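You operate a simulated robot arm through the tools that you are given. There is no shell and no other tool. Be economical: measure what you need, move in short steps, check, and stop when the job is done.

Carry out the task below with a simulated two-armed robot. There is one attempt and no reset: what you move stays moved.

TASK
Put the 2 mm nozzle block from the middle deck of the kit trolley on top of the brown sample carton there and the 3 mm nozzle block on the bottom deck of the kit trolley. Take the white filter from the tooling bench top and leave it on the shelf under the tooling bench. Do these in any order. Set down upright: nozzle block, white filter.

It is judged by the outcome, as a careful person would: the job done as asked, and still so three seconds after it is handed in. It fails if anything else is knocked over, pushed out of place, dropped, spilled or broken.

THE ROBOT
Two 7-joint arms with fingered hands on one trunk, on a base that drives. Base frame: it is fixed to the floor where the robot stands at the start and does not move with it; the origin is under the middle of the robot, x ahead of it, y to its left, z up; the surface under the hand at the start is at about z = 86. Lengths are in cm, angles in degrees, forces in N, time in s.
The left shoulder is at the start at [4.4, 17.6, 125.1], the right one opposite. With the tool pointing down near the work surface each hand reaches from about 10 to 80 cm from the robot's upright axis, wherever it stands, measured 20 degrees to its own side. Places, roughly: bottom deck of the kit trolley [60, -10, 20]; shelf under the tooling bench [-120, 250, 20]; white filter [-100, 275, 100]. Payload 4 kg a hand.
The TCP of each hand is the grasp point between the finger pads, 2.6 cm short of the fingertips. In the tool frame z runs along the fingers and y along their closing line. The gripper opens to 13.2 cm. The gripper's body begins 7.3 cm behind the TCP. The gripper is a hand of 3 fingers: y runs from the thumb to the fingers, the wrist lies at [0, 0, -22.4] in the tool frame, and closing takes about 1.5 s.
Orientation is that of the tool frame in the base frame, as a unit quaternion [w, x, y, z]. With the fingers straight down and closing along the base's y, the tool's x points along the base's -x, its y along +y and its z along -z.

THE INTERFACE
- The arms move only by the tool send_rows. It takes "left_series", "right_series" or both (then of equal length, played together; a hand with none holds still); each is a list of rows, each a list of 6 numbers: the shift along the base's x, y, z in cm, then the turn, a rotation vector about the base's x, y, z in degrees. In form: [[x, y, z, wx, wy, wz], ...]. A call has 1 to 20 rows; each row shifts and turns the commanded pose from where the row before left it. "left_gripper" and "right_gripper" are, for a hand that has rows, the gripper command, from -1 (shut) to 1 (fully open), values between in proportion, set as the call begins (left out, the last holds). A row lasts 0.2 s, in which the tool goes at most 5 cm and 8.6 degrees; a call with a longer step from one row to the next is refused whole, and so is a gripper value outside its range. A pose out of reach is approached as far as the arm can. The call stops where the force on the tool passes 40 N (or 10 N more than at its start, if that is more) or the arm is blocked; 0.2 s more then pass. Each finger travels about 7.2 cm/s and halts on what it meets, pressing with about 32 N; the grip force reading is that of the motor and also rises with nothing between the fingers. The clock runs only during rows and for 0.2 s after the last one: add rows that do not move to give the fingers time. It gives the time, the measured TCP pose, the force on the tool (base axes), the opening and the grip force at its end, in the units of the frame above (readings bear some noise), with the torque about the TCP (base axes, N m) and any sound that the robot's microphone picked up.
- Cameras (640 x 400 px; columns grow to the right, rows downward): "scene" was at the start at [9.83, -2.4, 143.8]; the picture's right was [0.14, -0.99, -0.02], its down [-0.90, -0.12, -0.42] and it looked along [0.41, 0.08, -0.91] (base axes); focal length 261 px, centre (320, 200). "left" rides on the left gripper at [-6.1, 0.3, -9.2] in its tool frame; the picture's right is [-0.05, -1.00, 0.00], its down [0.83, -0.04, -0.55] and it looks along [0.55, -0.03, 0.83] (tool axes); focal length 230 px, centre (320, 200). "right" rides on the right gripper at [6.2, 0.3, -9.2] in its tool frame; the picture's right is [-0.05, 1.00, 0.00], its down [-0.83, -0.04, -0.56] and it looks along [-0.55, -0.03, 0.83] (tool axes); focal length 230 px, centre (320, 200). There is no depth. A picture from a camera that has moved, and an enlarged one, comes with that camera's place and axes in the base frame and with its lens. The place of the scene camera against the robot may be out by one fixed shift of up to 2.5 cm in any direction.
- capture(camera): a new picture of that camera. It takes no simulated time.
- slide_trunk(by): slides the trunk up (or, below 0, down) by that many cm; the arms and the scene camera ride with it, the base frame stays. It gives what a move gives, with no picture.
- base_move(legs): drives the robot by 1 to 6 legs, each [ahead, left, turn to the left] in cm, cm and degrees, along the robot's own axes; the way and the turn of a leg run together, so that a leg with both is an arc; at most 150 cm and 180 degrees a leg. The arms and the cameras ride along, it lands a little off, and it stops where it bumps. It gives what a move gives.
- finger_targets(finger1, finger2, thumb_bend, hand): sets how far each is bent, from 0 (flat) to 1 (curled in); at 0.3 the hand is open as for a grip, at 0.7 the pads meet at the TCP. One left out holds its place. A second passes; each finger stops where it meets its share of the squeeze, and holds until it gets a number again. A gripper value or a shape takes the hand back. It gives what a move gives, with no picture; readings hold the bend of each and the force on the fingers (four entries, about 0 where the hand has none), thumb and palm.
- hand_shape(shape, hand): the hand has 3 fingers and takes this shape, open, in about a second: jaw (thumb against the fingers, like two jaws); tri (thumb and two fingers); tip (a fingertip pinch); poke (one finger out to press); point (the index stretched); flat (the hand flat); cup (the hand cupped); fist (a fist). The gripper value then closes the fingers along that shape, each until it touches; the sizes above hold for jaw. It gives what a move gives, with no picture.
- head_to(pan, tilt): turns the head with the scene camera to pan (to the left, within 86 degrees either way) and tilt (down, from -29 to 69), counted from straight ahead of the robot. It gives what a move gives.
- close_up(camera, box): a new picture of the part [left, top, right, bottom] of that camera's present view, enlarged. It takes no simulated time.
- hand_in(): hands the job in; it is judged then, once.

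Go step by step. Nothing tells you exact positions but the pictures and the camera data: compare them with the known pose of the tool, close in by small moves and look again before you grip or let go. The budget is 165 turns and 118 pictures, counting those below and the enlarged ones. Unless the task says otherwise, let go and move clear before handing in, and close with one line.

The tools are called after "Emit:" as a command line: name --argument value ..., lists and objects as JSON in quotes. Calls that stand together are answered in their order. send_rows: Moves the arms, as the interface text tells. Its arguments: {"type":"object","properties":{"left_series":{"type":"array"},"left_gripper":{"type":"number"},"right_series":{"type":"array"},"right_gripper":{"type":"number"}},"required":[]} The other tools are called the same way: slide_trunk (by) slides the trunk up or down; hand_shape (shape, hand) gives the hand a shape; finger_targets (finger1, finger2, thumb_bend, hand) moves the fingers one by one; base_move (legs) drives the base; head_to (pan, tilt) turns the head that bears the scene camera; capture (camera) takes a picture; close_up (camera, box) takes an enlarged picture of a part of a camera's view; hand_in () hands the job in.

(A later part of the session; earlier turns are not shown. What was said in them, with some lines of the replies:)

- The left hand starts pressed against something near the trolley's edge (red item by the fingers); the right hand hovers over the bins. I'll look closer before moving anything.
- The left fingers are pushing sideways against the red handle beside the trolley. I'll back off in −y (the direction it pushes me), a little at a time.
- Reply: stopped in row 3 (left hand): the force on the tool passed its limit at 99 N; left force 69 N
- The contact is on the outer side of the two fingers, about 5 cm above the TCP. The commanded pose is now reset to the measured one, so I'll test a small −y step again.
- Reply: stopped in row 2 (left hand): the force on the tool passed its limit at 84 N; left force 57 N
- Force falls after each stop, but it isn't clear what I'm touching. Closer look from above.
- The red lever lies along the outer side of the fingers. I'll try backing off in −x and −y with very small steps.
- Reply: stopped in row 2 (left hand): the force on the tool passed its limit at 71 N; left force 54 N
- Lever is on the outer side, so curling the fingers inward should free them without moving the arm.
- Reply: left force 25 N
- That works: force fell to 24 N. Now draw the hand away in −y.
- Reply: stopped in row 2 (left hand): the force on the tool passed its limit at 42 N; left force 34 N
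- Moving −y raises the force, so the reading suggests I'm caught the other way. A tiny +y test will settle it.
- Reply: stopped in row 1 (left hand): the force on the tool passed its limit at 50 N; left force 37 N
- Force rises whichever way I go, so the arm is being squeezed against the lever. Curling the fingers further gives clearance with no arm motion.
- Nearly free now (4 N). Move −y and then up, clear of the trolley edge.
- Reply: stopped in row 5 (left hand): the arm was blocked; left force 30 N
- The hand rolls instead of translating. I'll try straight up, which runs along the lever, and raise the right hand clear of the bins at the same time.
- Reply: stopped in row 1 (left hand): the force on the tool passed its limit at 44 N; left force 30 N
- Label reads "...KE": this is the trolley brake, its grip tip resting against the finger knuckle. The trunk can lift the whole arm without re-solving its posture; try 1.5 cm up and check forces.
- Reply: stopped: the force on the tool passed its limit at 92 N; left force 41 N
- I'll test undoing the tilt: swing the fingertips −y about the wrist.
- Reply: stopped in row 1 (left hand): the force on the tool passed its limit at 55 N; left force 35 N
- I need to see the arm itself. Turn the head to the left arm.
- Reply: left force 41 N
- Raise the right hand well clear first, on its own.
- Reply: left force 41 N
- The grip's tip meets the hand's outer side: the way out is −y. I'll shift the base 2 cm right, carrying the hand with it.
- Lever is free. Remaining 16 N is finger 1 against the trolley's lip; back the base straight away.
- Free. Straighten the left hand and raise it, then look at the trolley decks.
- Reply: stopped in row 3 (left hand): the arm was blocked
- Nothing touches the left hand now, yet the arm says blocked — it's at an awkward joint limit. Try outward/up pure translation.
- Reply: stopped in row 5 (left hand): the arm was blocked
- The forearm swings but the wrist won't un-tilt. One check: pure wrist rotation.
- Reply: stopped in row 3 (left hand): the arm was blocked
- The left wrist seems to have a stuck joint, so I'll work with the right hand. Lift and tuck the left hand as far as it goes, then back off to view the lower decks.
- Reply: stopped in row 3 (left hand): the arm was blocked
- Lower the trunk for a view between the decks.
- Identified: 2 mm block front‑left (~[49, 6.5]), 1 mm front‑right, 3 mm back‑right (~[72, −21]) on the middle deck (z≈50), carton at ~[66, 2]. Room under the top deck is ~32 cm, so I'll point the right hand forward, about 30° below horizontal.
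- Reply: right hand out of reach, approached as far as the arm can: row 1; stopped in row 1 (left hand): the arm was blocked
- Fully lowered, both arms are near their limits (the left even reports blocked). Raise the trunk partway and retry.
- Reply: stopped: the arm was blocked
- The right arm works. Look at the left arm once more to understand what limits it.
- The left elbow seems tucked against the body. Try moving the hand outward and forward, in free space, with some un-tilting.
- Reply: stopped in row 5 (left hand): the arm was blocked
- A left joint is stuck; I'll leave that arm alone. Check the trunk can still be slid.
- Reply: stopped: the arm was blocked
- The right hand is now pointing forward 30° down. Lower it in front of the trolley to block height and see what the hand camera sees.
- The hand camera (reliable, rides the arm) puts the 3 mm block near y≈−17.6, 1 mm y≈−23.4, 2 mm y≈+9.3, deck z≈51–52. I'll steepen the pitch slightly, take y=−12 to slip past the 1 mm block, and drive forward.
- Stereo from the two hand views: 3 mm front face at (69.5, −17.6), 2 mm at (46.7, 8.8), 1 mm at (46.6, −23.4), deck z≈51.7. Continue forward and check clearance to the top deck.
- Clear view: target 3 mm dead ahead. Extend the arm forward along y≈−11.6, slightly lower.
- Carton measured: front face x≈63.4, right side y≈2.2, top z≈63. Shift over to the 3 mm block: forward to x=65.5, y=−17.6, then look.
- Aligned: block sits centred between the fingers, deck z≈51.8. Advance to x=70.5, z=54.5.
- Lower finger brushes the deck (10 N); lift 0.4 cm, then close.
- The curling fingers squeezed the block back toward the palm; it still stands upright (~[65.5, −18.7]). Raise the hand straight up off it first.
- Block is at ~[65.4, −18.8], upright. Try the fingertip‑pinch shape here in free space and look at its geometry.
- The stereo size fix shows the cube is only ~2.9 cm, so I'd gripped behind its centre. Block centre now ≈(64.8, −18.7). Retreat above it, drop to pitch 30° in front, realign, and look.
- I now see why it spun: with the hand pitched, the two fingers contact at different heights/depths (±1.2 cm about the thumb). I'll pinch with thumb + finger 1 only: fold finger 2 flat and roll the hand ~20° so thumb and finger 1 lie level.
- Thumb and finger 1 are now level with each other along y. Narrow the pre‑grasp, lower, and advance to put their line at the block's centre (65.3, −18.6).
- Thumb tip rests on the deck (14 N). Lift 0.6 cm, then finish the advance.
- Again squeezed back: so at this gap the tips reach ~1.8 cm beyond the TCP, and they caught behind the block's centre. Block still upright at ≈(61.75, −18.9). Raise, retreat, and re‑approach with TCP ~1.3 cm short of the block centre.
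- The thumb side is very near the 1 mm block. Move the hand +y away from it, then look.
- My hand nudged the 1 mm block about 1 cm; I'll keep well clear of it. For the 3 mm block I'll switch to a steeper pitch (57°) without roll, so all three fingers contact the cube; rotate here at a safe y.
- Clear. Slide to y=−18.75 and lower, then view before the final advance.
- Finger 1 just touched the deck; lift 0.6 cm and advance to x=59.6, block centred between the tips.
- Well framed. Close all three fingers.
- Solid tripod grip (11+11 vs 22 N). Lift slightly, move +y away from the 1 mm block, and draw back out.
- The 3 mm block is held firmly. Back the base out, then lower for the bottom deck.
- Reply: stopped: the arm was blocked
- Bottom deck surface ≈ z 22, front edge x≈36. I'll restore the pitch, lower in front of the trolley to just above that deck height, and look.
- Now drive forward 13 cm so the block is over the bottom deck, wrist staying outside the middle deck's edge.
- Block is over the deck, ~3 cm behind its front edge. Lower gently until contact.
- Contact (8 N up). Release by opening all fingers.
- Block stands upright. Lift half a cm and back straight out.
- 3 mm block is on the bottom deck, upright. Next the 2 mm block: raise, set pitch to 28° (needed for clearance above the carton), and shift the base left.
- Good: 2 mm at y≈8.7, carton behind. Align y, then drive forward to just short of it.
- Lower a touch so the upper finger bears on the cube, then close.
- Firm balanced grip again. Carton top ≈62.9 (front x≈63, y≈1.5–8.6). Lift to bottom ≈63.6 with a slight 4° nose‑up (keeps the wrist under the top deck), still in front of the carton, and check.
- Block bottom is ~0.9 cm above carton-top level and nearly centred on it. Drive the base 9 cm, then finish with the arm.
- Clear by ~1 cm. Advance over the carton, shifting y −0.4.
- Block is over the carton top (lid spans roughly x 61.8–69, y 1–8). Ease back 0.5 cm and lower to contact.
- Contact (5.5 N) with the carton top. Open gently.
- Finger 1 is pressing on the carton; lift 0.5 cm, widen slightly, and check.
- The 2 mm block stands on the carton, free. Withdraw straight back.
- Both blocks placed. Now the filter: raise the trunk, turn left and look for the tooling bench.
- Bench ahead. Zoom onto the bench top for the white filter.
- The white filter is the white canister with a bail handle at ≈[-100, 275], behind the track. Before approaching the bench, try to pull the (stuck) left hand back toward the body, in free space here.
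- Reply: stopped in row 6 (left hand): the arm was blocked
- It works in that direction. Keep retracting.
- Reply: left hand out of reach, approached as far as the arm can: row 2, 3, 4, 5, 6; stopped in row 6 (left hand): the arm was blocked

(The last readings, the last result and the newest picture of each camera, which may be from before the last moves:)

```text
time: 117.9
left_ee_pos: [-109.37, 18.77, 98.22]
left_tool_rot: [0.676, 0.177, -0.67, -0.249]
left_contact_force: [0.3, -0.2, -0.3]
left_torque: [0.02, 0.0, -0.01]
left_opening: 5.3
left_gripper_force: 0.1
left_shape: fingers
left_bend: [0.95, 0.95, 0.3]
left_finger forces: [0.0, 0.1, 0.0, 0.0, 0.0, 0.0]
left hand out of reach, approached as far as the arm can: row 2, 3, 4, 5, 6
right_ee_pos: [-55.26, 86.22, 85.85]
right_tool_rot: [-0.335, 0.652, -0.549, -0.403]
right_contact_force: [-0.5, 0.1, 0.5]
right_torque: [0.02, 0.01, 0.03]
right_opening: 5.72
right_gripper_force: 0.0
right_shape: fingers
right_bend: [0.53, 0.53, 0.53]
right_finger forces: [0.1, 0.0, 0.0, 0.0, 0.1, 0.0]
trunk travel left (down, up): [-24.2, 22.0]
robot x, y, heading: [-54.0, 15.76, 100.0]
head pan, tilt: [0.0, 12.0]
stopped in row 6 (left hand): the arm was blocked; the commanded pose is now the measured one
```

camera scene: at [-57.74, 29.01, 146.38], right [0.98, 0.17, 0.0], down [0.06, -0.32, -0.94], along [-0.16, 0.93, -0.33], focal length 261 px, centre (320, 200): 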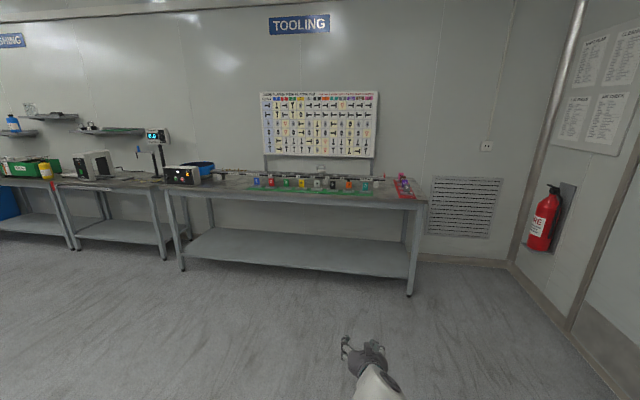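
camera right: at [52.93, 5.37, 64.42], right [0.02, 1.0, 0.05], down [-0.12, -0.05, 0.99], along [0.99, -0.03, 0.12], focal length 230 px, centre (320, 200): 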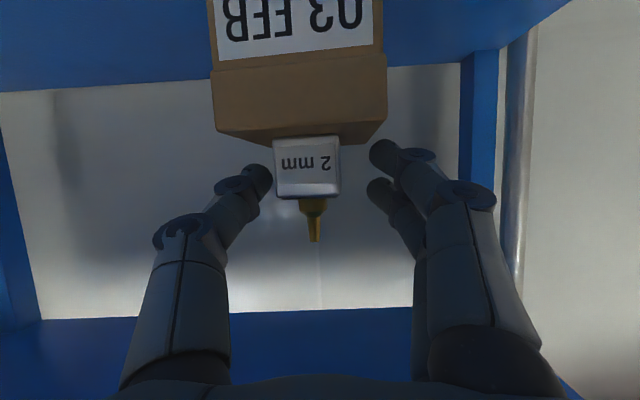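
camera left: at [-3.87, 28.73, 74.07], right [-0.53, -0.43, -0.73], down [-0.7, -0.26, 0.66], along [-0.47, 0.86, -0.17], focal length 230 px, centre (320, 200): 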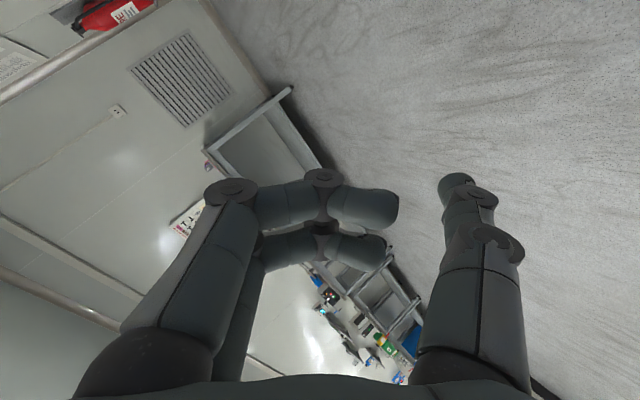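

Left hand now only ~13 cm ahead of the axis. Raise the right hand and drive toward the bench, squared to it.

Emit:
send_rows --right_series '[[0, -1, 3, 0, 0, 0], [0, -1, 3, 0, 0, 0], [0, -1, 3, 0, 0, 0], [0, -1, 3, 0, 0, 0], [0, -1, 3, 0, 0, 0], [0, -1, 3, 0, 0, 0], [0, -1, 3, 0, 0, 0]]'

Emit:
base_move --legs '[[0, 0, -10], [0, 60, 0], [105, 0, 0]]'

Emit:
head_to --pan -10 --tilt 25

Emit:
capture --camera "scene"

```text
time: 119.5
left_ee_pos: [-109.44, 18.68, 98.41]
left_tool_rot: [0.676, 0.178, -0.67, -0.248]
left_contact_force: [-1.0, -0.4, -0.2]
left_torque: [0.0, -0.02, 0.01]
left_opening: 5.28
left_gripper_force: 0.0
left_shape: fingers
left_bend: [0.95, 0.95, 0.3]
left_finger forces: [0.0, 0.0, 0.0, 0.0, 0.0, 0.1]
right_ee_pos: [-55.36, 79.3, 106.92]
right_tool_rot: [-0.336, 0.651, -0.548, -0.404]
right_contact_force: [0.4, 0.0, 0.0]
right_torque: [-0.01, -0.01, 0.01]
right_opening: 5.71
right_gripper_force: 0.1
right_shape: fingers
right_bend: [0.53, 0.53, 0.53]
right_finger forces: [0.1, 0.0, 0.1, 0.0, 0.1, 0.1]
trunk travel left (down, up): [-24.2, 22.0]
robot x, y, heading: [-54.07, 16.28, 100.1]
head pan, tilt: [0.0, 12.0]
```

```text
time: 128.6
left_ee_pos: [-167.98, 133.1, 98.44]
left_tool_rot: [-0.652, -0.118, 0.683, 0.309]
left_contact_force: [0.0, 0.1, 0.0]
left_torque: [0.0, -0.01, -0.02]
left_opening: 5.24
left_gripper_force: 0.0
left_shape: fingers
left_bend: [0.95, 0.95, 0.3]
left_finger forces: [0.0, 0.1, 0.0, 0.1, 0.0, 0.1]
right_ee_pos: [-104.12, 183.28, 106.8]
right_tool_rot: [0.37, -0.6, 0.604, 0.372]
right_contact_force: [-0.8, -0.6, 0.5]
right_torque: [0.0, -0.03, 0.0]
right_opening: 5.71
right_gripper_force: 0.0
right_shape: fingers
right_bend: [0.53, 0.53, 0.53]
right_finger forces: [0.1, 0.1, 0.0, 0.0, 0.1, 0.0]
trunk travel left (down, up): [-24.2, 22.0]
robot x, y, heading: [-114.05, 120.45, 89.7]
head pan, tilt: [0.0, 12.0]
```

```text
time: 129.3
left_ee_pos: [-167.91, 133.11, 98.47]
left_tool_rot: [-0.652, -0.118, 0.683, 0.309]
left_contact_force: [-0.1, -1.5, 0.0]
left_torque: [0.01, 0.0, 0.05]
left_opening: 5.27
left_gripper_force: 0.1
left_shape: fingers
left_bend: [0.95, 0.95, 0.3]
left_finger forces: [0.0, 0.1, 0.0, 0.0, 0.1, 0.0]
right_ee_pos: [-104.15, 183.22, 106.87]
right_tool_rot: [0.37, -0.6, 0.604, 0.372]
right_contact_force: [0.9, 0.9, 0.1]
right_torque: [0.02, -0.01, 0.03]
right_opening: 5.71
right_gripper_force: 0.0
right_shape: fingers
right_bend: [0.53, 0.53, 0.53]
right_finger forces: [0.0, 0.0, 0.1, 0.0, 0.0, 0.1]
trunk travel left (down, up): [-24.2, 22.0]
robot x, y, heading: [-113.92, 120.46, 89.6]
head pan, tilt: [-10.0, 25.0]
```

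```text
26 pictures are left
camera scene: at [-113.35, 133.41, 144.33], right [0.98, -0.17, 0.02], down [-0.07, -0.53, -0.85], along [0.16, 0.83, -0.53], focal length 261 px, centre (320, 200)
```

scene: 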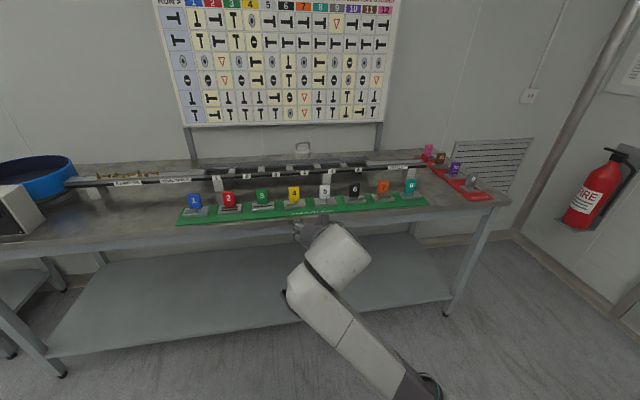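

Emit:
close_up --camera "scene" --box '[255, 125, 351, 205]'

```text
5.00 times, centred on (303, 165) of scene
camera zoom: at [-113.35, 133.41, 144.33], right [0.98, -0.17, 0.02], down [-0.07, -0.53, -0.85], along [0.16, 0.83, -0.53], focal length 1306 px, centre (405, 375)
```

zoom: 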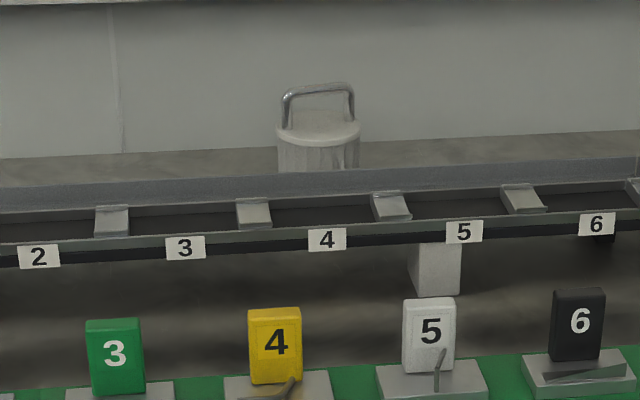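

Triangulated: filter rim centre ≈(-98…-100, 267.5, 92), ~9.8 cm diameter, handle top ≈97.5. I'll grip its body from above at ~55° pitch, closing sideways. Pitch the hand, open it, and drive in.

Emit:
send_rows --right_series '[[0, 0, 0.5, -7, 0, 0], [0, 0, 0.5, -7, 0, 0], [0, 0, 0.5, -7, 0, 0], [0, 0, 0.5, -7, 0, 0]]'

Emit:
finger_targets --hand "right" --finger1 0.3 --finger2 0.3 --thumb_bend 0.3

Emit:
base_move --legs '[[50, 0, 0]]'

Emit:
capture --camera "right"

```text
time: 130.3
left_ee_pos: [-168.01, 133.1, 98.28]
left_tool_rot: [-0.651, -0.118, 0.683, 0.309]
left_contact_force: [0.2, 1.2, 0.3]
left_torque: [0.01, 0.0, -0.02]
left_opening: 5.31
left_gripper_force: 0.1
left_shape: fingers
left_bend: [0.95, 0.95, 0.3]
left_finger forces: [0.0, 0.0, 0.0, 0.0, 0.1, 0.1]
right_ee_pos: [-104.24, 183.3, 108.86]
right_tool_rot: [0.212, -0.673, 0.675, 0.215]
right_contact_force: [-0.7, 0.6, 0.9]
right_torque: [0.02, -0.01, 0.01]
right_opening: 5.69
right_gripper_force: 0.1
right_shape: fingers
right_bend: [0.53, 0.53, 0.53]
right_finger forces: [0.0, 0.1, 0.1, 0.1, 0.0, 0.1]
trunk travel left (down, up): [-24.2, 22.0]
robot x, y, heading: [-114.33, 120.76, 89.9]
head pan, tilt: [-10.0, 25.0]
```

```text
time: 131.3
left_ee_pos: [-167.98, 133.09, 98.42]
left_tool_rot: [-0.651, -0.119, 0.683, 0.308]
left_contact_force: [-1.0, -0.3, 0.9]
left_torque: [-0.03, 0.0, 0.02]
left_opening: 5.25
left_gripper_force: 0.0
left_shape: fingers
left_bend: [0.95, 0.95, 0.3]
left_finger forces: [0.0, 0.0, 0.0, 0.0, 0.0, 0.1]
right_ee_pos: [-104.12, 183.13, 108.95]
right_tool_rot: [0.214, -0.671, 0.676, 0.215]
right_contact_force: [-0.1, -0.2, 0.1]
right_torque: [-0.01, 0.03, 0.0]
right_opening: 13.39
right_gripper_force: 0.0
right_shape: fingers
right_bend: [0.3, 0.3, 0.3]
right_finger forces: [0.0, 0.0, 0.0, 0.0, 0.1, 0.0]
trunk travel left (down, up): [-24.2, 22.0]
robot x, y, heading: [-113.91, 120.58, 89.8]
head pan, tilt: [-10.0, 25.0]
```

```text
time: 134.2
left_ee_pos: [-167.94, 182.91, 98.46]
left_tool_rot: [-0.652, -0.119, 0.683, 0.307]
left_contact_force: [-0.6, 0.5, -0.1]
left_torque: [-0.03, -0.01, -0.02]
left_opening: 5.29
left_gripper_force: 0.0
left_shape: fingers
left_bend: [0.95, 0.95, 0.3]
left_finger forces: [0.1, 0.0, 0.1, 0.0, 0.0, 0.0]
right_ee_pos: [-104.29, 233.3, 108.84]
right_tool_rot: [0.213, -0.673, 0.674, 0.216]
right_contact_force: [-0.1, 0.1, -0.1]
right_torque: [0.0, 0.0, -0.01]
right_opening: 13.39
right_gripper_force: 0.0
right_shape: fingers
right_bend: [0.3, 0.3, 0.3]
right_finger forces: [0.0, 0.0, 0.1, 0.1, 0.1, 0.1]
trunk travel left (down, up): [-24.2, 22.0]
robot x, y, heading: [-113.99, 170.1, 90.1]
head pan, tilt: [-10.0, 25.0]
```

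```text
24 pictures are left
camera right: at [-104.57, 223.1, 112.96], right [-1.0, 0.04, 0.03], down [0.05, 0.36, 0.93], along [0.03, 0.93, -0.36], focal length 230 px, centre (320, 200)
```

right: 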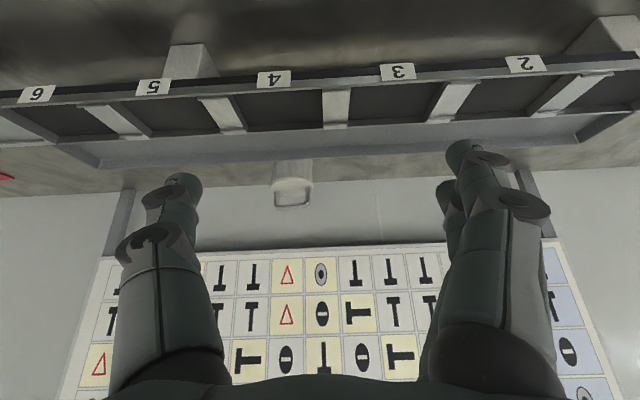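

Filter seen at centre. Shift x +6.9, drive 9 cm closer and re‑measure.

Emit:
send_rows --right_series '[[2.3, 1, -0.5, 0, 0, 0], [2.3, 1, -0.5, 0, 0, 0], [2.3, 1, -0.5, 0, 0, 0], [0, 1.5, -0.5, 0, 0, 0], [0, 1.5, -0.5, 0, 0, 0]]'

Emit:
base_move --legs '[[9, 0, 0]]'

Emit:
capture --camera "right"

```text
time: 135.4
left_ee_pos: [-168.02, 182.92, 98.47]
left_tool_rot: [-0.652, -0.118, 0.683, 0.307]
left_contact_force: [1.4, 0.6, 0.1]
left_torque: [0.01, 0.01, 0.0]
left_opening: 5.28
left_gripper_force: 0.1
left_shape: fingers
left_bend: [0.95, 0.95, 0.3]
left_finger forces: [0.1, 0.0, 0.1, 0.0, 0.0, 0.0]
right_ee_pos: [-97.34, 239.29, 106.37]
right_tool_rot: [0.212, -0.674, 0.674, 0.216]
right_contact_force: [0.1, 0.2, -0.4]
right_torque: [0.0, 0.04, -0.01]
right_opening: 13.41
right_gripper_force: 0.0
right_shape: fingers
right_bend: [0.3, 0.3, 0.3]
right_finger forces: [0.1, 0.0, 0.1, 0.0, 0.0, 0.1]
trunk travel left (down, up): [-24.2, 22.0]
robot x, y, heading: [-114.04, 170.24, 89.8]
head pan, tilt: [-10.0, 25.0]
```

```text
time: 136.6
left_ee_pos: [-168.01, 191.94, 98.4]
left_tool_rot: [-0.653, -0.119, 0.683, 0.305]
left_contact_force: [-0.6, 0.4, 0.0]
left_torque: [0.02, 0.03, 0.04]
left_opening: 5.27
left_gripper_force: 0.0
left_shape: fingers
left_bend: [0.95, 0.95, 0.3]
left_finger forces: [0.0, 0.0, 0.0, 0.0, 0.1, 0.0]
right_ee_pos: [-97.46, 248.42, 106.39]
right_tool_rot: [-0.212, 0.674, -0.674, -0.216]
right_contact_force: [-0.1, 0.4, 0.3]
right_torque: [0.01, 0.03, 0.0]
right_opening: 13.41
right_gripper_force: 0.0
right_shape: fingers
right_bend: [0.3, 0.3, 0.3]
right_finger forces: [0.1, 0.0, 0.0, 0.0, 0.1, 0.0]
trunk travel left (down, up): [-24.2, 22.0]
robot x, y, heading: [-114.12, 179.38, 89.9]
head pan, tilt: [-10.0, 25.0]
```

```text
23 pictures are left
camera right: at [-97.67, 238.21, 110.41], right [-1.0, 0.04, 0.03], down [0.05, 0.36, 0.93], along [0.03, 0.93, -0.36], focal length 230 px, centre (320, 200)
```

right: 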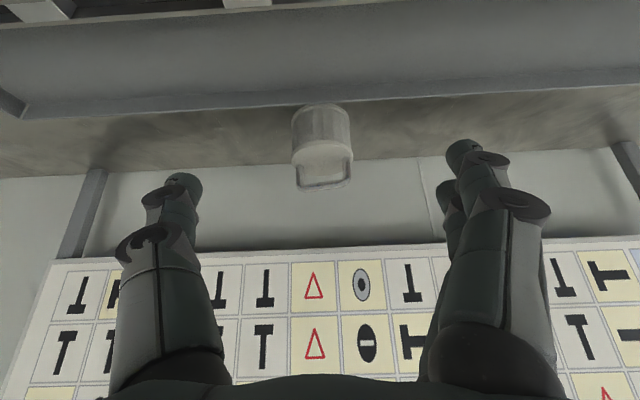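

Filter fixed at (-97.4, 267, rim 91.8). Move to a stand‑off on the tool axis, then look.

Emit:
send_rows --right_series '[[0, 2.8, -1.9, 0, 0, 0], [0, 2.8, -1.9, 0, 0, 0], [0, 2.8, -1.9, 0, 0, 0], [0, 2.9, -1.9, 0, 0, 0], [0, 0, 0, 0, 0, 0]]'

Emit:
capture --camera "right"

```text
time: 137.8
left_ee_pos: [-167.98, 191.72, 98.36]
left_tool_rot: [-0.652, -0.118, 0.683, 0.307]
left_contact_force: [0.4, 0.4, 0.3]
left_torque: [-0.01, 0.03, -0.01]
left_opening: 5.25
left_gripper_force: 0.0
left_shape: fingers
left_bend: [0.95, 0.95, 0.3]
left_finger forces: [0.0, 0.1, 0.0, 0.0, 0.0, 0.0]
right_ee_pos: [-97.46, 259.42, 98.84]
right_tool_rot: [0.213, -0.673, 0.674, 0.217]
right_contact_force: [0.4, -0.5, 0.2]
right_torque: [-0.01, -0.02, -0.03]
right_opening: 13.4
right_gripper_force: 0.0
right_shape: fingers
right_bend: [0.3, 0.3, 0.3]
right_finger forces: [0.0, 0.0, 0.0, 0.0, 0.1, 0.1]
trunk travel left (down, up): [-24.2, 22.0]
robot x, y, heading: [-113.95, 179.68, 89.9]
head pan, tilt: [-10.0, 25.0]
```

```text
22 pictures are left
camera right: at [-97.65, 249.38, 102.88], right [-1.0, 0.04, 0.03], down [0.05, 0.36, 0.93], along [0.03, 0.93, -0.36], focal length 230 px, centre (320, 200)
```

right: 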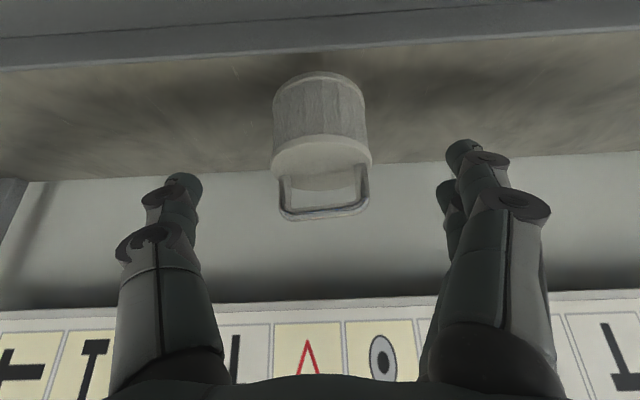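

Centred between the fingers. Body spans z≈86.7–92.2. Descend along the axis to TCP (265.6, 91.8).

Emit:
send_rows --right_series '[[0, 1.6, -1.8, 0, 0, 0], [0, 1.6, -1.8, 0, 0, 0], [0, 1.6, -1.8, 0, 0, 0], [0, 1.4, -1.6, 0, 0, 0], [0, 0, 0, 0, 0, 0]]'

Emit:
capture --camera "right"

```text
time: 138.9
left_ee_pos: [-167.89, 191.84, 98.45]
left_tool_rot: [-0.653, -0.119, 0.682, 0.307]
left_contact_force: [1.1, 0.8, -0.8]
left_torque: [0.01, 0.06, 0.02]
left_opening: 5.3
left_gripper_force: 0.0
left_shape: fingers
left_bend: [0.95, 0.95, 0.3]
left_finger forces: [0.0, 0.0, 0.0, 0.1, 0.0, 0.0]
right_ee_pos: [-97.44, 265.88, 91.87]
right_tool_rot: [0.213, -0.673, 0.674, 0.216]
right_contact_force: [0.1, 0.2, -0.5]
right_torque: [0.03, 0.0, 0.0]
right_opening: 13.4
right_gripper_force: 0.2
right_shape: fingers
right_bend: [0.3, 0.3, 0.3]
right_finger forces: [0.0, 0.0, 0.1, 0.0, 0.0, 0.0]
trunk travel left (down, up): [-24.2, 22.0]
robot x, y, heading: [-114.49, 179.52, 90.3]
head pan, tilt: [-10.0, 25.0]
```

```text
21 pictures are left
camera right: at [-97.65, 255.66, 95.81], right [-1.0, 0.04, 0.03], down [0.05, 0.36, 0.93], along [0.03, 0.93, -0.36], focal length 230 px, centre (320, 200)
```

right: 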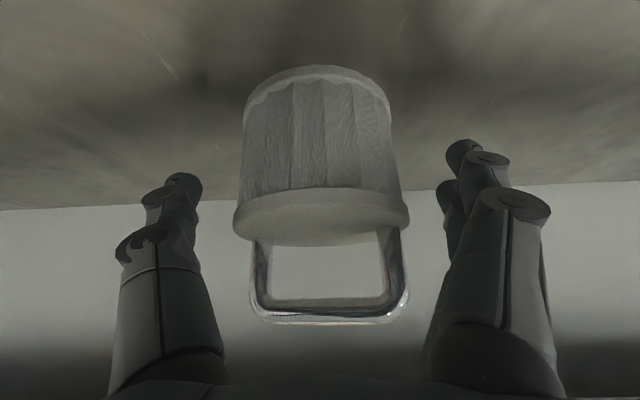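

Fingers flank the body below its lid. Lower 0.3 and close.

Emit:
send_rows --right_series '[[0, 0, -0.3, 0, 0, 0], [0, 0, 0, 0, 0, 0]]'

Emit:
finger_targets --hand "right" --finger1 0.65 --finger2 0.65 --thumb_bend 0.65

Emit:
capture --camera "right"

```text
time: 139.6
left_ee_pos: [-167.95, 191.97, 98.38]
left_tool_rot: [-0.652, -0.118, 0.683, 0.307]
left_contact_force: [0.4, -0.6, -0.2]
left_torque: [-0.01, -0.01, 0.0]
left_opening: 5.28
left_gripper_force: 0.0
left_shape: fingers
left_bend: [0.95, 0.95, 0.3]
left_finger forces: [0.0, 0.0, 0.0, 0.1, 0.0, 0.1]
right_ee_pos: [-97.37, 265.87, 91.52]
right_tool_rot: [0.213, -0.673, 0.675, 0.215]
right_contact_force: [-0.8, 0.1, 0.3]
right_torque: [-0.02, -0.02, -0.04]
right_opening: 13.41
right_gripper_force: 0.1
right_shape: fingers
right_bend: [0.3, 0.3, 0.3]
right_finger forces: [0.0, 0.1, 0.0, 0.0, 0.0, 0.0]
trunk travel left (down, up): [-24.2, 22.0]
robot x, y, heading: [-114.21, 179.09, 90.3]
head pan, tilt: [-10.0, 25.0]
```

```text
time: 140.6
left_ee_pos: [-167.97, 191.88, 98.46]
left_tool_rot: [-0.653, -0.118, 0.683, 0.306]
left_contact_force: [0.2, -0.3, 0.2]
left_torque: [0.0, 0.01, 0.04]
left_opening: 5.28
left_gripper_force: 0.1
left_shape: fingers
left_bend: [0.95, 0.95, 0.3]
left_finger forces: [0.1, 0.1, 0.0, 0.1, 0.0, 0.0]
right_ee_pos: [-97.29, 265.85, 91.43]
right_tool_rot: [0.213, -0.673, 0.674, 0.216]
right_contact_force: [0.5, -1.1, 0.5]
right_torque: [-0.02, 0.09, -0.02]
right_opening: 8.46
right_gripper_force: 21.3
right_shape: fingers
right_bend: [0.46, 0.45, 0.51]
right_finger forces: [10.0, 10.9, 0.1, 0.0, 21.2, 0.0]
trunk travel left (down, up): [-24.2, 22.0]
robot x, y, heading: [-113.86, 179.4, 89.9]
head pan, tilt: [-10.0, 25.0]
```

```text
20 pictures are left
camera right: at [-97.67, 255.69, 95.52], right [-1.0, 0.04, 0.03], down [0.05, 0.36, 0.93], along [0.03, 0.93, -0.36], focal length 230 px, centre (320, 200)
```

right: 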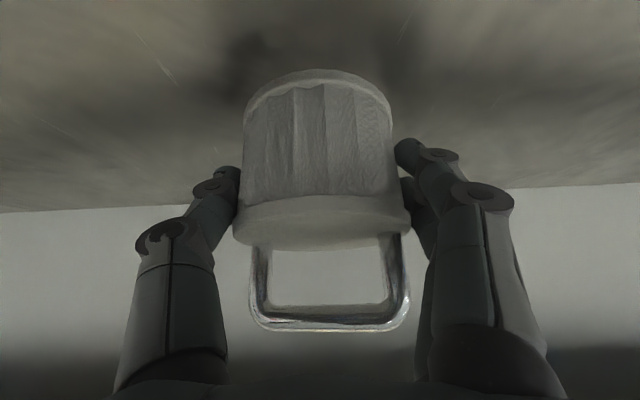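

Good grip (10+11 vs 21 N). Lift straight up.

Emit:
send_rows --right_series '[[0, 0, 0.5, 0, 0, 0], [0, 0, 1, 0, 0, 0], [0, 0, 1.5, 0, 0, 0], [0, 0, 2, 0, 0, 0], [0, 0, 2, 0, 0, 0], [0, 0, 2, 0, 0, 0], [0, 0, 2, 0, 0, 0], [0, 0, 2, 0, 0, 0]]'

Emit:
capture --camera "right"

```text
time: 142.3
left_ee_pos: [-168.07, 191.98, 98.43]
left_tool_rot: [-0.653, -0.118, 0.683, 0.307]
left_contact_force: [-0.1, 0.9, -0.3]
left_torque: [0.01, 0.02, -0.01]
left_opening: 5.29
left_gripper_force: 0.0
left_shape: fingers
left_bend: [0.95, 0.95, 0.3]
left_finger forces: [0.1, 0.1, 0.0, 0.1, 0.0, 0.0]
right_ee_pos: [-97.5, 265.79, 104.64]
right_tool_rot: [0.213, -0.673, 0.675, 0.215]
right_contact_force: [0.6, 0.3, -1.8]
right_torque: [-0.01, -0.01, 0.02]
right_opening: 8.47
right_gripper_force: 21.2
right_shape: fingers
right_bend: [0.46, 0.45, 0.51]
right_finger forces: [9.8, 11.1, 0.0, 0.1, 21.4, 0.0]
trunk travel left (down, up): [-24.2, 22.0]
robot x, y, heading: [-113.56, 179.87, 90.1]
head pan, tilt: [-10.0, 25.0]
```

```text
19 pictures are left
camera right: at [-97.7, 255.59, 108.64], right [-1.0, 0.04, 0.03], down [0.05, 0.36, 0.93], along [0.03, 0.93, -0.36], focal length 230 px, centre (320, 200)
```

right: 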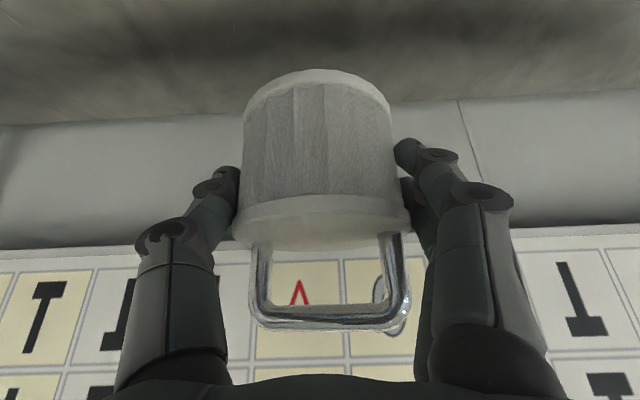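

Held steady and clear of everything. Back away from the bench, then lower the trunk.

Emit:
base_move --legs '[[-68, 0, 0]]'

Emit:
slide_trunk --by -21

```text
time: 146.1
left_ee_pos: [-167.98, 124.35, 98.43]
left_tool_rot: [-0.652, -0.117, 0.683, 0.309]
left_contact_force: [-1.6, 0.0, -0.2]
left_torque: [0.0, 0.01, -0.02]
left_opening: 5.28
left_gripper_force: 0.0
left_shape: fingers
left_bend: [0.95, 0.95, 0.3]
left_finger forces: [0.0, 0.0, 0.0, 0.0, 0.0, 0.0]
right_ee_pos: [-97.12, 197.91, 104.54]
right_tool_rot: [0.213, -0.672, 0.676, 0.215]
right_contact_force: [0.0, 0.0, -2.0]
right_torque: [-0.07, 0.01, 0.02]
right_opening: 8.44
right_gripper_force: 21.4
right_shape: fingers
right_bend: [0.46, 0.45, 0.51]
right_finger forces: [9.9, 11.0, 0.1, 0.0, 21.5, 0.1]
trunk travel left (down, up): [-24.2, 22.0]
robot x, y, heading: [-114.05, 111.36, 89.7]
head pan, tilt: [-10.0, 25.0]
```

```text
time: 148.3
left_ee_pos: [-167.73, 129.37, 72.64]
left_tool_rot: [-0.647, 0.013, 0.722, 0.247]
left_contact_force: [0.9, -0.2, 0.1]
left_torque: [0.01, -0.01, 0.02]
left_opening: 5.29
left_gripper_force: 0.1
left_shape: fingers
left_bend: [0.95, 0.95, 0.3]
left_finger forces: [0.0, 0.0, 0.0, 0.0, 0.0, 0.0]
right_ee_pos: [-97.21, 197.76, 83.63]
right_tool_rot: [0.215, -0.672, 0.675, 0.217]
right_contact_force: [-0.1, 0.5, -0.8]
right_torque: [-0.06, -0.01, 0.02]
right_opening: 8.47
right_gripper_force: 21.2
right_shape: fingers
right_bend: [0.46, 0.45, 0.51]
right_finger forces: [9.9, 10.9, 0.0, 0.1, 21.4, 0.1]
trunk travel left (down, up): [-3.2, 43.0]
robot x, y, heading: [-113.82, 111.56, 89.7]
head pan, tilt: [-10.0, 25.0]
```

Lower the hand toward shelf height while drawing it in a little.

Emit:
send_rows --right_series '[[0, -1, -2.5, 0, 0, 0], [0, -1, -3, 0, 0, 0], [0, -1, -3, 0, 0, 0], [0, -1, -3, 0, 0, 0], [0, -1, -3, 0, 0, 0], [0, -1, -3, 0, 0, 0], [0, -1, -3, 0, 0, 0], [0, -1, -3, 0, 0, 0], [0, -1, -3, 0, 0, 0], [0, -1, -3, 0, 0, 0], [0, -1, -3, 0, 0, 0], [0, -1, -3, 0, 0, 0], [0, -1, -3, 0, 0, 0], [0, -1, -3, 0, 0, 0], [0, -1, -3, 0, 0, 0], [0, 0, -3, 0, 0, 0], [0, 0, -3, 0, 0, 0], [0, 0, 0, 0, 0, 0]]'

Emit:
capture --camera "right"

```text
time: 152.1
left_ee_pos: [-167.71, 129.58, 72.62]
left_tool_rot: [-0.647, 0.013, 0.721, 0.25]
left_contact_force: [0.8, 0.0, 0.3]
left_torque: [0.04, 0.0, 0.03]
left_opening: 5.31
left_gripper_force: 0.0
left_shape: fingers
left_bend: [0.95, 0.95, 0.3]
left_finger forces: [0.1, 0.0, 0.0, 0.0, 0.0, 0.0]
right_ee_pos: [-97.14, 183.02, 33.08]
right_tool_rot: [0.215, -0.672, 0.675, 0.217]
right_contact_force: [-0.3, 0.5, -2.1]
right_torque: [-0.04, 0.0, -0.01]
right_opening: 8.42
right_gripper_force: 21.4
right_shape: fingers
right_bend: [0.46, 0.45, 0.51]
right_finger forces: [9.9, 11.0, 0.0, 0.0, 21.3, 0.0]
trunk travel left (down, up): [-3.2, 43.0]
robot x, y, heading: [-114.07, 111.84, 89.9]
head pan, tilt: [-10.0, 25.0]
```

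```text
18 pictures are left
camera right: at [-97.47, 172.75, 37.08], right [-1.0, 0.05, 0.03], down [0.05, 0.36, 0.93], along [0.03, 0.93, -0.36], focal length 230 px, centre (320, 200)
```

right: 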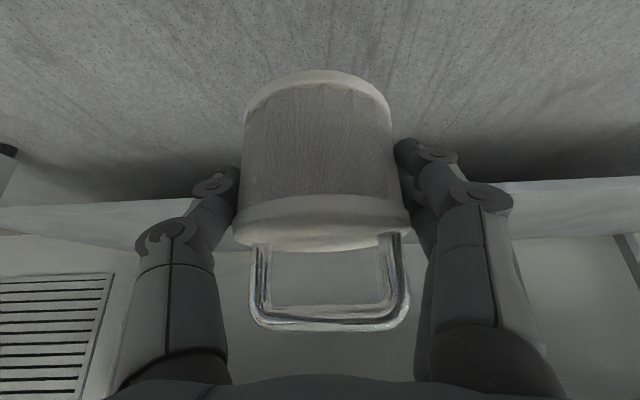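

Filter is steady. Drive forward and measure the shelf edge.

Emit:
base_move --legs '[[30, 0, 0]]'

Emit:
capture --camera "right"

Emit:
capture --camera "scene"

```text
time: 154.2
left_ee_pos: [-167.71, 160.0, 72.54]
left_tool_rot: [-0.646, 0.013, 0.72, 0.251]
left_contact_force: [0.3, -0.2, 0.7]
left_torque: [0.01, 0.01, 0.05]
left_opening: 5.28
left_gripper_force: 0.0
left_shape: fingers
left_bend: [0.95, 0.95, 0.3]
left_finger forces: [0.0, 0.1, 0.0, 0.0, 0.1, 0.0]
right_ee_pos: [-97.03, 212.96, 32.82]
right_tool_rot: [0.213, -0.672, 0.676, 0.216]
right_contact_force: [-0.2, 0.1, -1.1]
right_torque: [-0.04, -0.04, 0.01]
right_opening: 8.41
right_gripper_force: 21.5
right_shape: fingers
right_bend: [0.46, 0.45, 0.51]
right_finger forces: [9.9, 11.0, 0.0, 0.0, 21.3, 0.1]
trunk travel left (down, up): [-3.2, 43.0]
robot x, y, heading: [-114.09, 141.81, 89.9]
head pan, tilt: [-10.0, 25.0]
```

```text
17 pictures are left
camera right: at [-97.36, 202.87, 37.0], right [-1.0, 0.05, 0.03], down [0.05, 0.36, 0.93], along [0.03, 0.93, -0.36], focal length 230 px, centre (320, 200)
```

right: 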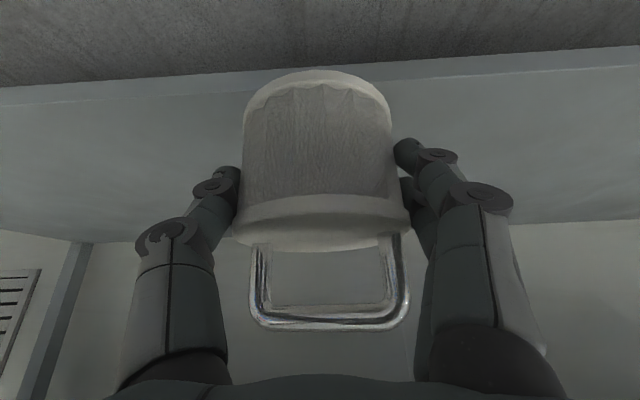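

```text
16 pictures are left
camera scene: at [-113.22, 172.64, 113.82], right [0.98, -0.16, 0.08], down [-0.08, -0.78, -0.62], along [0.16, 0.61, -0.78], focal length 261 px, centre (320, 200)
```

scene: 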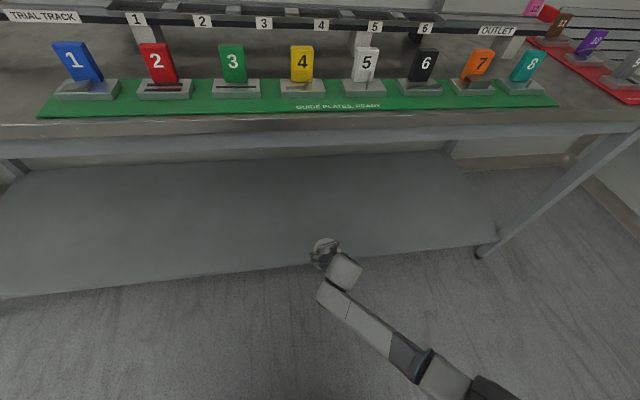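

Shelf surface z≈19, spanning y≈219–275. Drive 20 cm further so the filter is well over it.

Emit:
base_move --legs '[[20, 0, 0]]'

Emit:
send_rows --right_series '[[0, 0, -1.5, 0, 0, 0], [0, 0, -1.5, 0, 0, 0], [0, 0, -1.5, 0, 0, 0], [0, 0, -1.5, 0, 0, 0], [0, 0, -1.5, 0, 0, 0], [0, 0, 0, 0, 0, 0]]'

Emit:
capture --camera "right"

```text
time: 155.8
left_ee_pos: [-167.64, 179.97, 72.57]
left_tool_rot: [-0.646, 0.013, 0.721, 0.252]
left_contact_force: [0.5, 0.2, -0.4]
left_torque: [0.02, -0.02, -0.02]
left_opening: 5.3
left_gripper_force: 0.0
left_shape: fingers
left_bend: [0.95, 0.95, 0.3]
left_finger forces: [0.1, 0.0, 0.0, 0.0, 0.0, 0.0]
right_ee_pos: [-97.12, 233.04, 32.93]
right_tool_rot: [0.213, -0.673, 0.675, 0.216]
right_contact_force: [-0.1, 0.2, -1.5]
right_torque: [0.01, 0.04, -0.01]
right_opening: 8.45
right_gripper_force: 21.4
right_shape: fingers
right_bend: [0.46, 0.45, 0.51]
right_finger forces: [9.9, 11.0, 0.0, 0.0, 21.4, 0.0]
trunk travel left (down, up): [-3.2, 43.0]
robot x, y, heading: [-114.0, 161.43, 89.7]
head pan, tilt: [-10.0, 25.0]
```

```text
time: 157.2
left_ee_pos: [-167.71, 179.93, 72.62]
left_tool_rot: [-0.646, 0.014, 0.721, 0.252]
left_contact_force: [0.0, -0.3, 0.4]
left_torque: [0.04, -0.02, -0.01]
left_opening: 5.28
left_gripper_force: 0.1
left_shape: fingers
left_bend: [0.95, 0.95, 0.3]
left_finger forces: [0.0, 0.0, 0.1, 0.0, 0.1, 0.0]
right_ee_pos: [-97.16, 233.13, 25.42]
right_tool_rot: [0.213, -0.673, 0.675, 0.216]
right_contact_force: [0.1, -0.4, 0.1]
right_torque: [-0.02, 0.07, -0.01]
right_opening: 8.45
right_gripper_force: 21.2
right_shape: fingers
right_bend: [0.46, 0.45, 0.51]
right_finger forces: [9.7, 10.8, 0.1, 0.0, 21.2, 0.1]
trunk travel left (down, up): [-3.2, 43.0]
robot x, y, heading: [-114.03, 162.04, 89.8]
head pan, tilt: [-10.0, 25.0]
```

```text
15 pictures are left
camera right: at [-97.41, 222.89, 29.53], right [-1.0, 0.04, 0.03], down [0.05, 0.36, 0.93], along [0.03, 0.93, -0.36], focal length 230 px, centre (320, 200)
```

right: 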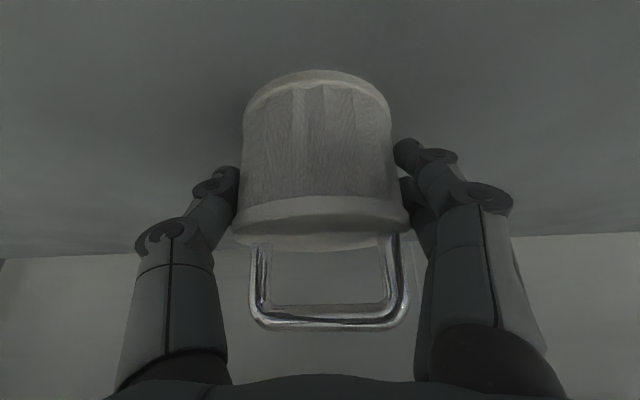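

Bottom ≈1.9 cm above the shelf. Lower gently in small steps, watching the force.

Emit:
send_rows --right_series '[[0, 0, -0.5, 0, 0, 0], [0, 0, -0.5, 0, 0, 0], [0, 0, -0.3, 0, 0, 0], [0, 0, 0, 0, 0, 0]]'

Emit:
send_rows --right_series '[[0, 0, -0.25, 0, 0, 0], [0, 0, -0.25, 0, 0, 0], [0, 0, 0, 0, 0, 0]]'

```text
time: 158.2
left_ee_pos: [-167.73, 179.6, 72.6]
left_tool_rot: [-0.646, 0.012, 0.72, 0.253]
left_contact_force: [0.0, 0.2, 0.7]
left_torque: [0.01, 0.02, 0.02]
left_opening: 5.27
left_gripper_force: 0.1
left_shape: fingers
left_bend: [0.95, 0.95, 0.3]
left_finger forces: [0.1, 0.1, 0.1, 0.0, 0.1, 0.1]
right_ee_pos: [-97.17, 233.25, 24.85]
right_tool_rot: [0.215, -0.672, 0.674, 0.22]
right_contact_force: [0.2, -3.2, 33.1]
right_torque: [0.3, 0.08, 0.24]
right_opening: 8.45
right_gripper_force: 22.4
right_shape: fingers
right_bend: [0.48, 0.46, 0.52]
right_finger forces: [11.8, 10.4, 0.0, 0.0, 22.2, 0.0]
trunk travel left (down, up): [-3.2, 43.0]
robot x, y, heading: [-114.06, 161.87, 89.6]
head pan, tilt: [-10.0, 25.0]
```

```text
time: 159.0
left_ee_pos: [-167.68, 179.73, 72.75]
left_tool_rot: [-0.646, 0.014, 0.72, 0.254]
left_contact_force: [-0.2, -0.3, 0.7]
left_torque: [-0.01, -0.02, 0.01]
left_opening: 5.29
left_gripper_force: 0.0
left_shape: fingers
left_bend: [0.95, 0.95, 0.3]
left_finger forces: [0.0, 0.0, 0.0, 0.0, 0.1, 0.1]
right_ee_pos: [-97.19, 233.09, 24.06]
right_tool_rot: [0.215, -0.672, 0.674, 0.217]
right_contact_force: [-2.7, -0.9, 29.6]
right_torque: [0.33, 0.15, 0.29]
right_opening: 8.36
right_gripper_force: 20.5
right_shape: fingers
right_bend: [0.49, 0.46, 0.52]
right_finger forces: [10.6, 11.4, 0.1, 0.0, 19.7, 0.0]
trunk travel left (down, up): [-3.2, 43.0]
robot x, y, heading: [-113.61, 161.28, 89.7]
head pan, tilt: [-10.0, 25.0]
```

Contact made (a bit firm, ~30 N). Ease up 0.6 cm and look.

Emit:
send_rows --right_series '[[0, 0, 0.3, 0, 0, 0], [0, 0, 0.3, 0, 0, 0], [0, 0, 0, 0, 0, 0]]'

Emit:
capture --camera "right"

```text
time: 159.8
left_ee_pos: [-167.7, 179.9, 72.57]
left_tool_rot: [-0.646, 0.013, 0.721, 0.252]
left_contact_force: [-0.6, 0.4, 0.2]
left_torque: [0.02, 0.0, 0.0]
left_opening: 5.28
left_gripper_force: 0.1
left_shape: fingers
left_bend: [0.95, 0.95, 0.3]
left_finger forces: [0.1, 0.0, 0.0, 0.0, 0.0, 0.1]
right_ee_pos: [-97.21, 232.95, 24.14]
right_tool_rot: [0.214, -0.672, 0.676, 0.214]
right_contact_force: [-2.0, 3.4, 6.6]
right_torque: [0.15, 0.18, -0.02]
right_opening: 8.37
right_gripper_force: 20.8
right_shape: fingers
right_bend: [0.48, 0.46, 0.52]
right_finger forces: [9.8, 11.5, 0.1, 0.0, 19.4, 0.1]
trunk travel left (down, up): [-3.2, 43.0]
robot x, y, heading: [-113.99, 161.54, 89.8]
head pan, tilt: [-10.0, 25.0]
```

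```text
14 pictures are left
camera right: at [-97.41, 222.76, 28.25], right [-1.0, 0.05, 0.03], down [0.05, 0.36, 0.93], along [0.03, 0.93, -0.36], focal length 230 px, centre (320, 200)
```

right: 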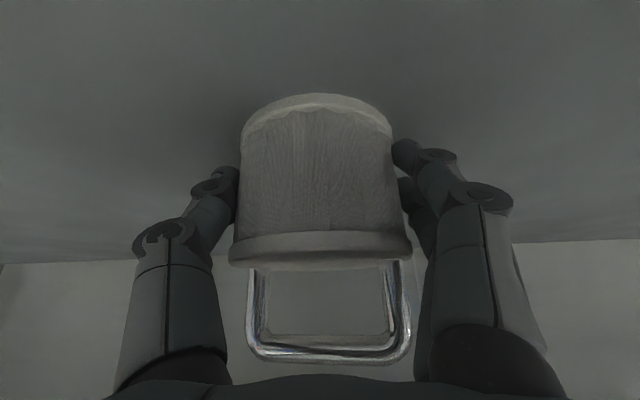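

Resting on the shelf with ~7 N. Release.

Emit:
finger_targets --hand "right" --finger1 0.3 --finger2 0.3 --thumb_bend 0.3

Emit:
capture --camera "right"

```text
time: 160.8
left_ee_pos: [-167.73, 179.85, 72.68]
left_tool_rot: [-0.646, 0.014, 0.721, 0.252]
left_contact_force: [-0.5, -0.6, -0.5]
left_torque: [0.0, 0.01, 0.03]
left_opening: 5.27
left_gripper_force: 0.1
left_shape: fingers
left_bend: [0.95, 0.95, 0.3]
left_finger forces: [0.0, 0.0, 0.0, 0.0, 0.0, 0.0]
right_ee_pos: [-97.18, 233.05, 24.33]
right_tool_rot: [0.213, -0.673, 0.675, 0.215]
right_contact_force: [0.0, 0.9, 0.1]
right_torque: [0.03, 0.04, 0.05]
right_opening: 13.41
right_gripper_force: 0.0
right_shape: fingers
right_bend: [0.3, 0.3, 0.3]
right_finger forces: [0.0, 0.0, 0.1, 0.1, 0.0, 0.1]
trunk travel left (down, up): [-3.2, 43.0]
robot x, y, heading: [-113.9, 161.78, 89.9]
head pan, tilt: [-10.0, 25.0]
```

```text
13 pictures are left
camera right: at [-97.42, 222.89, 28.32], right [-1.0, 0.05, 0.03], down [0.05, 0.36, 0.93], along [0.03, 0.93, -0.36], focal length 230 px, centre (320, 200)
```

right: 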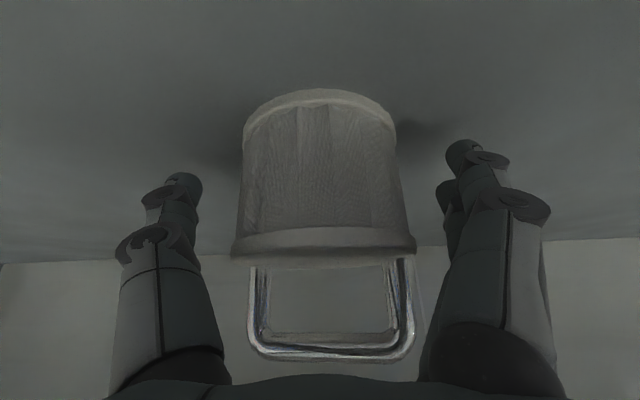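

Standing upright and free. Back straight out and take a confirming view.

Emit:
base_move --legs '[[-30, 0, 0]]'

Emit:
capture --camera "right"

Emit:
capture --camera "scene"

```text
time: 162.8
left_ee_pos: [-167.73, 149.69, 72.62]
left_tool_rot: [-0.646, 0.013, 0.72, 0.252]
left_contact_force: [-0.1, -1.0, 0.2]
left_torque: [0.03, 0.01, -0.03]
left_opening: 5.27
left_gripper_force: 0.1
left_shape: fingers
left_bend: [0.95, 0.95, 0.3]
left_finger forces: [0.0, 0.0, 0.1, 0.0, 0.0, 0.0]
right_ee_pos: [-97.32, 203.17, 24.44]
right_tool_rot: [0.213, -0.673, 0.674, 0.216]
right_contact_force: [-0.3, -0.4, 1.0]
right_torque: [-0.02, 0.01, 0.01]
right_opening: 13.37
right_gripper_force: 0.0
right_shape: fingers
right_bend: [0.3, 0.3, 0.3]
right_finger forces: [0.1, 0.0, 0.0, 0.0, 0.1, 0.0]
trunk travel left (down, up): [-3.2, 43.0]
robot x, y, heading: [-114.18, 131.38, 90.0]
head pan, tilt: [-10.0, 25.0]
```

```text
12 pictures are left
camera right: at [-97.55, 192.99, 28.4], right [-1.0, 0.04, 0.03], down [0.05, 0.36, 0.93], along [0.03, 0.93, -0.36], focal length 230 px, centre (320, 200)
```

right: 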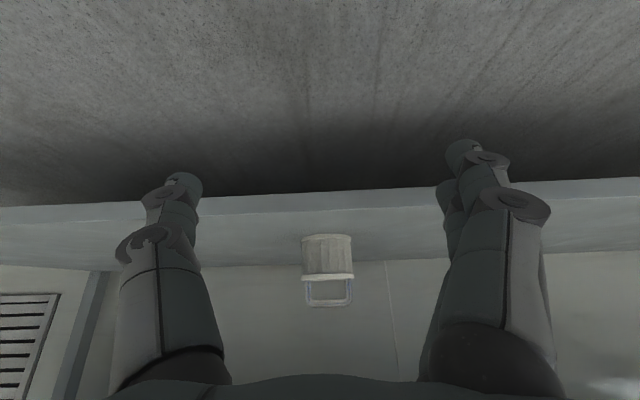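

```text
11 pictures are left
camera scene: at [-113.31, 162.53, 113.89], right [0.98, -0.15, 0.08], down [-0.07, -0.78, -0.62], along [0.16, 0.61, -0.78], focal length 261 px, centre (320, 200)
```

scene: 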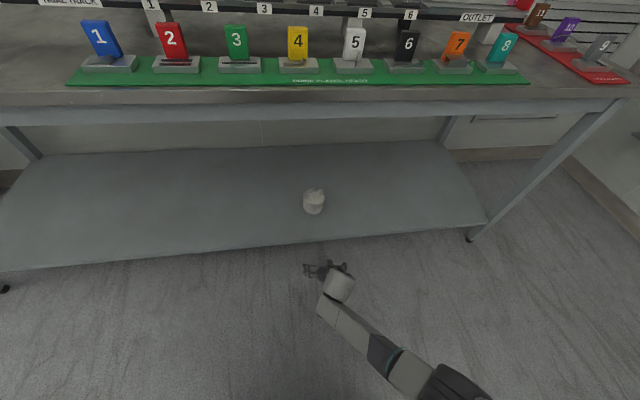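

The 2 mm block stands on the carton, the 3 mm block on the bottom deck, and the white filter upright on the shelf under the bench. Both hands are clear, so I'm handing in.

Emit:
hand_in

```text
The job is handed in.
```

The 2 mm block is on the brown carton, the 3 mm block is on the bottom deck and the white filter is on the shelf under the bench, all upright; along the way my hand nudged the 1 mm block about 1 cm, and I left it there.
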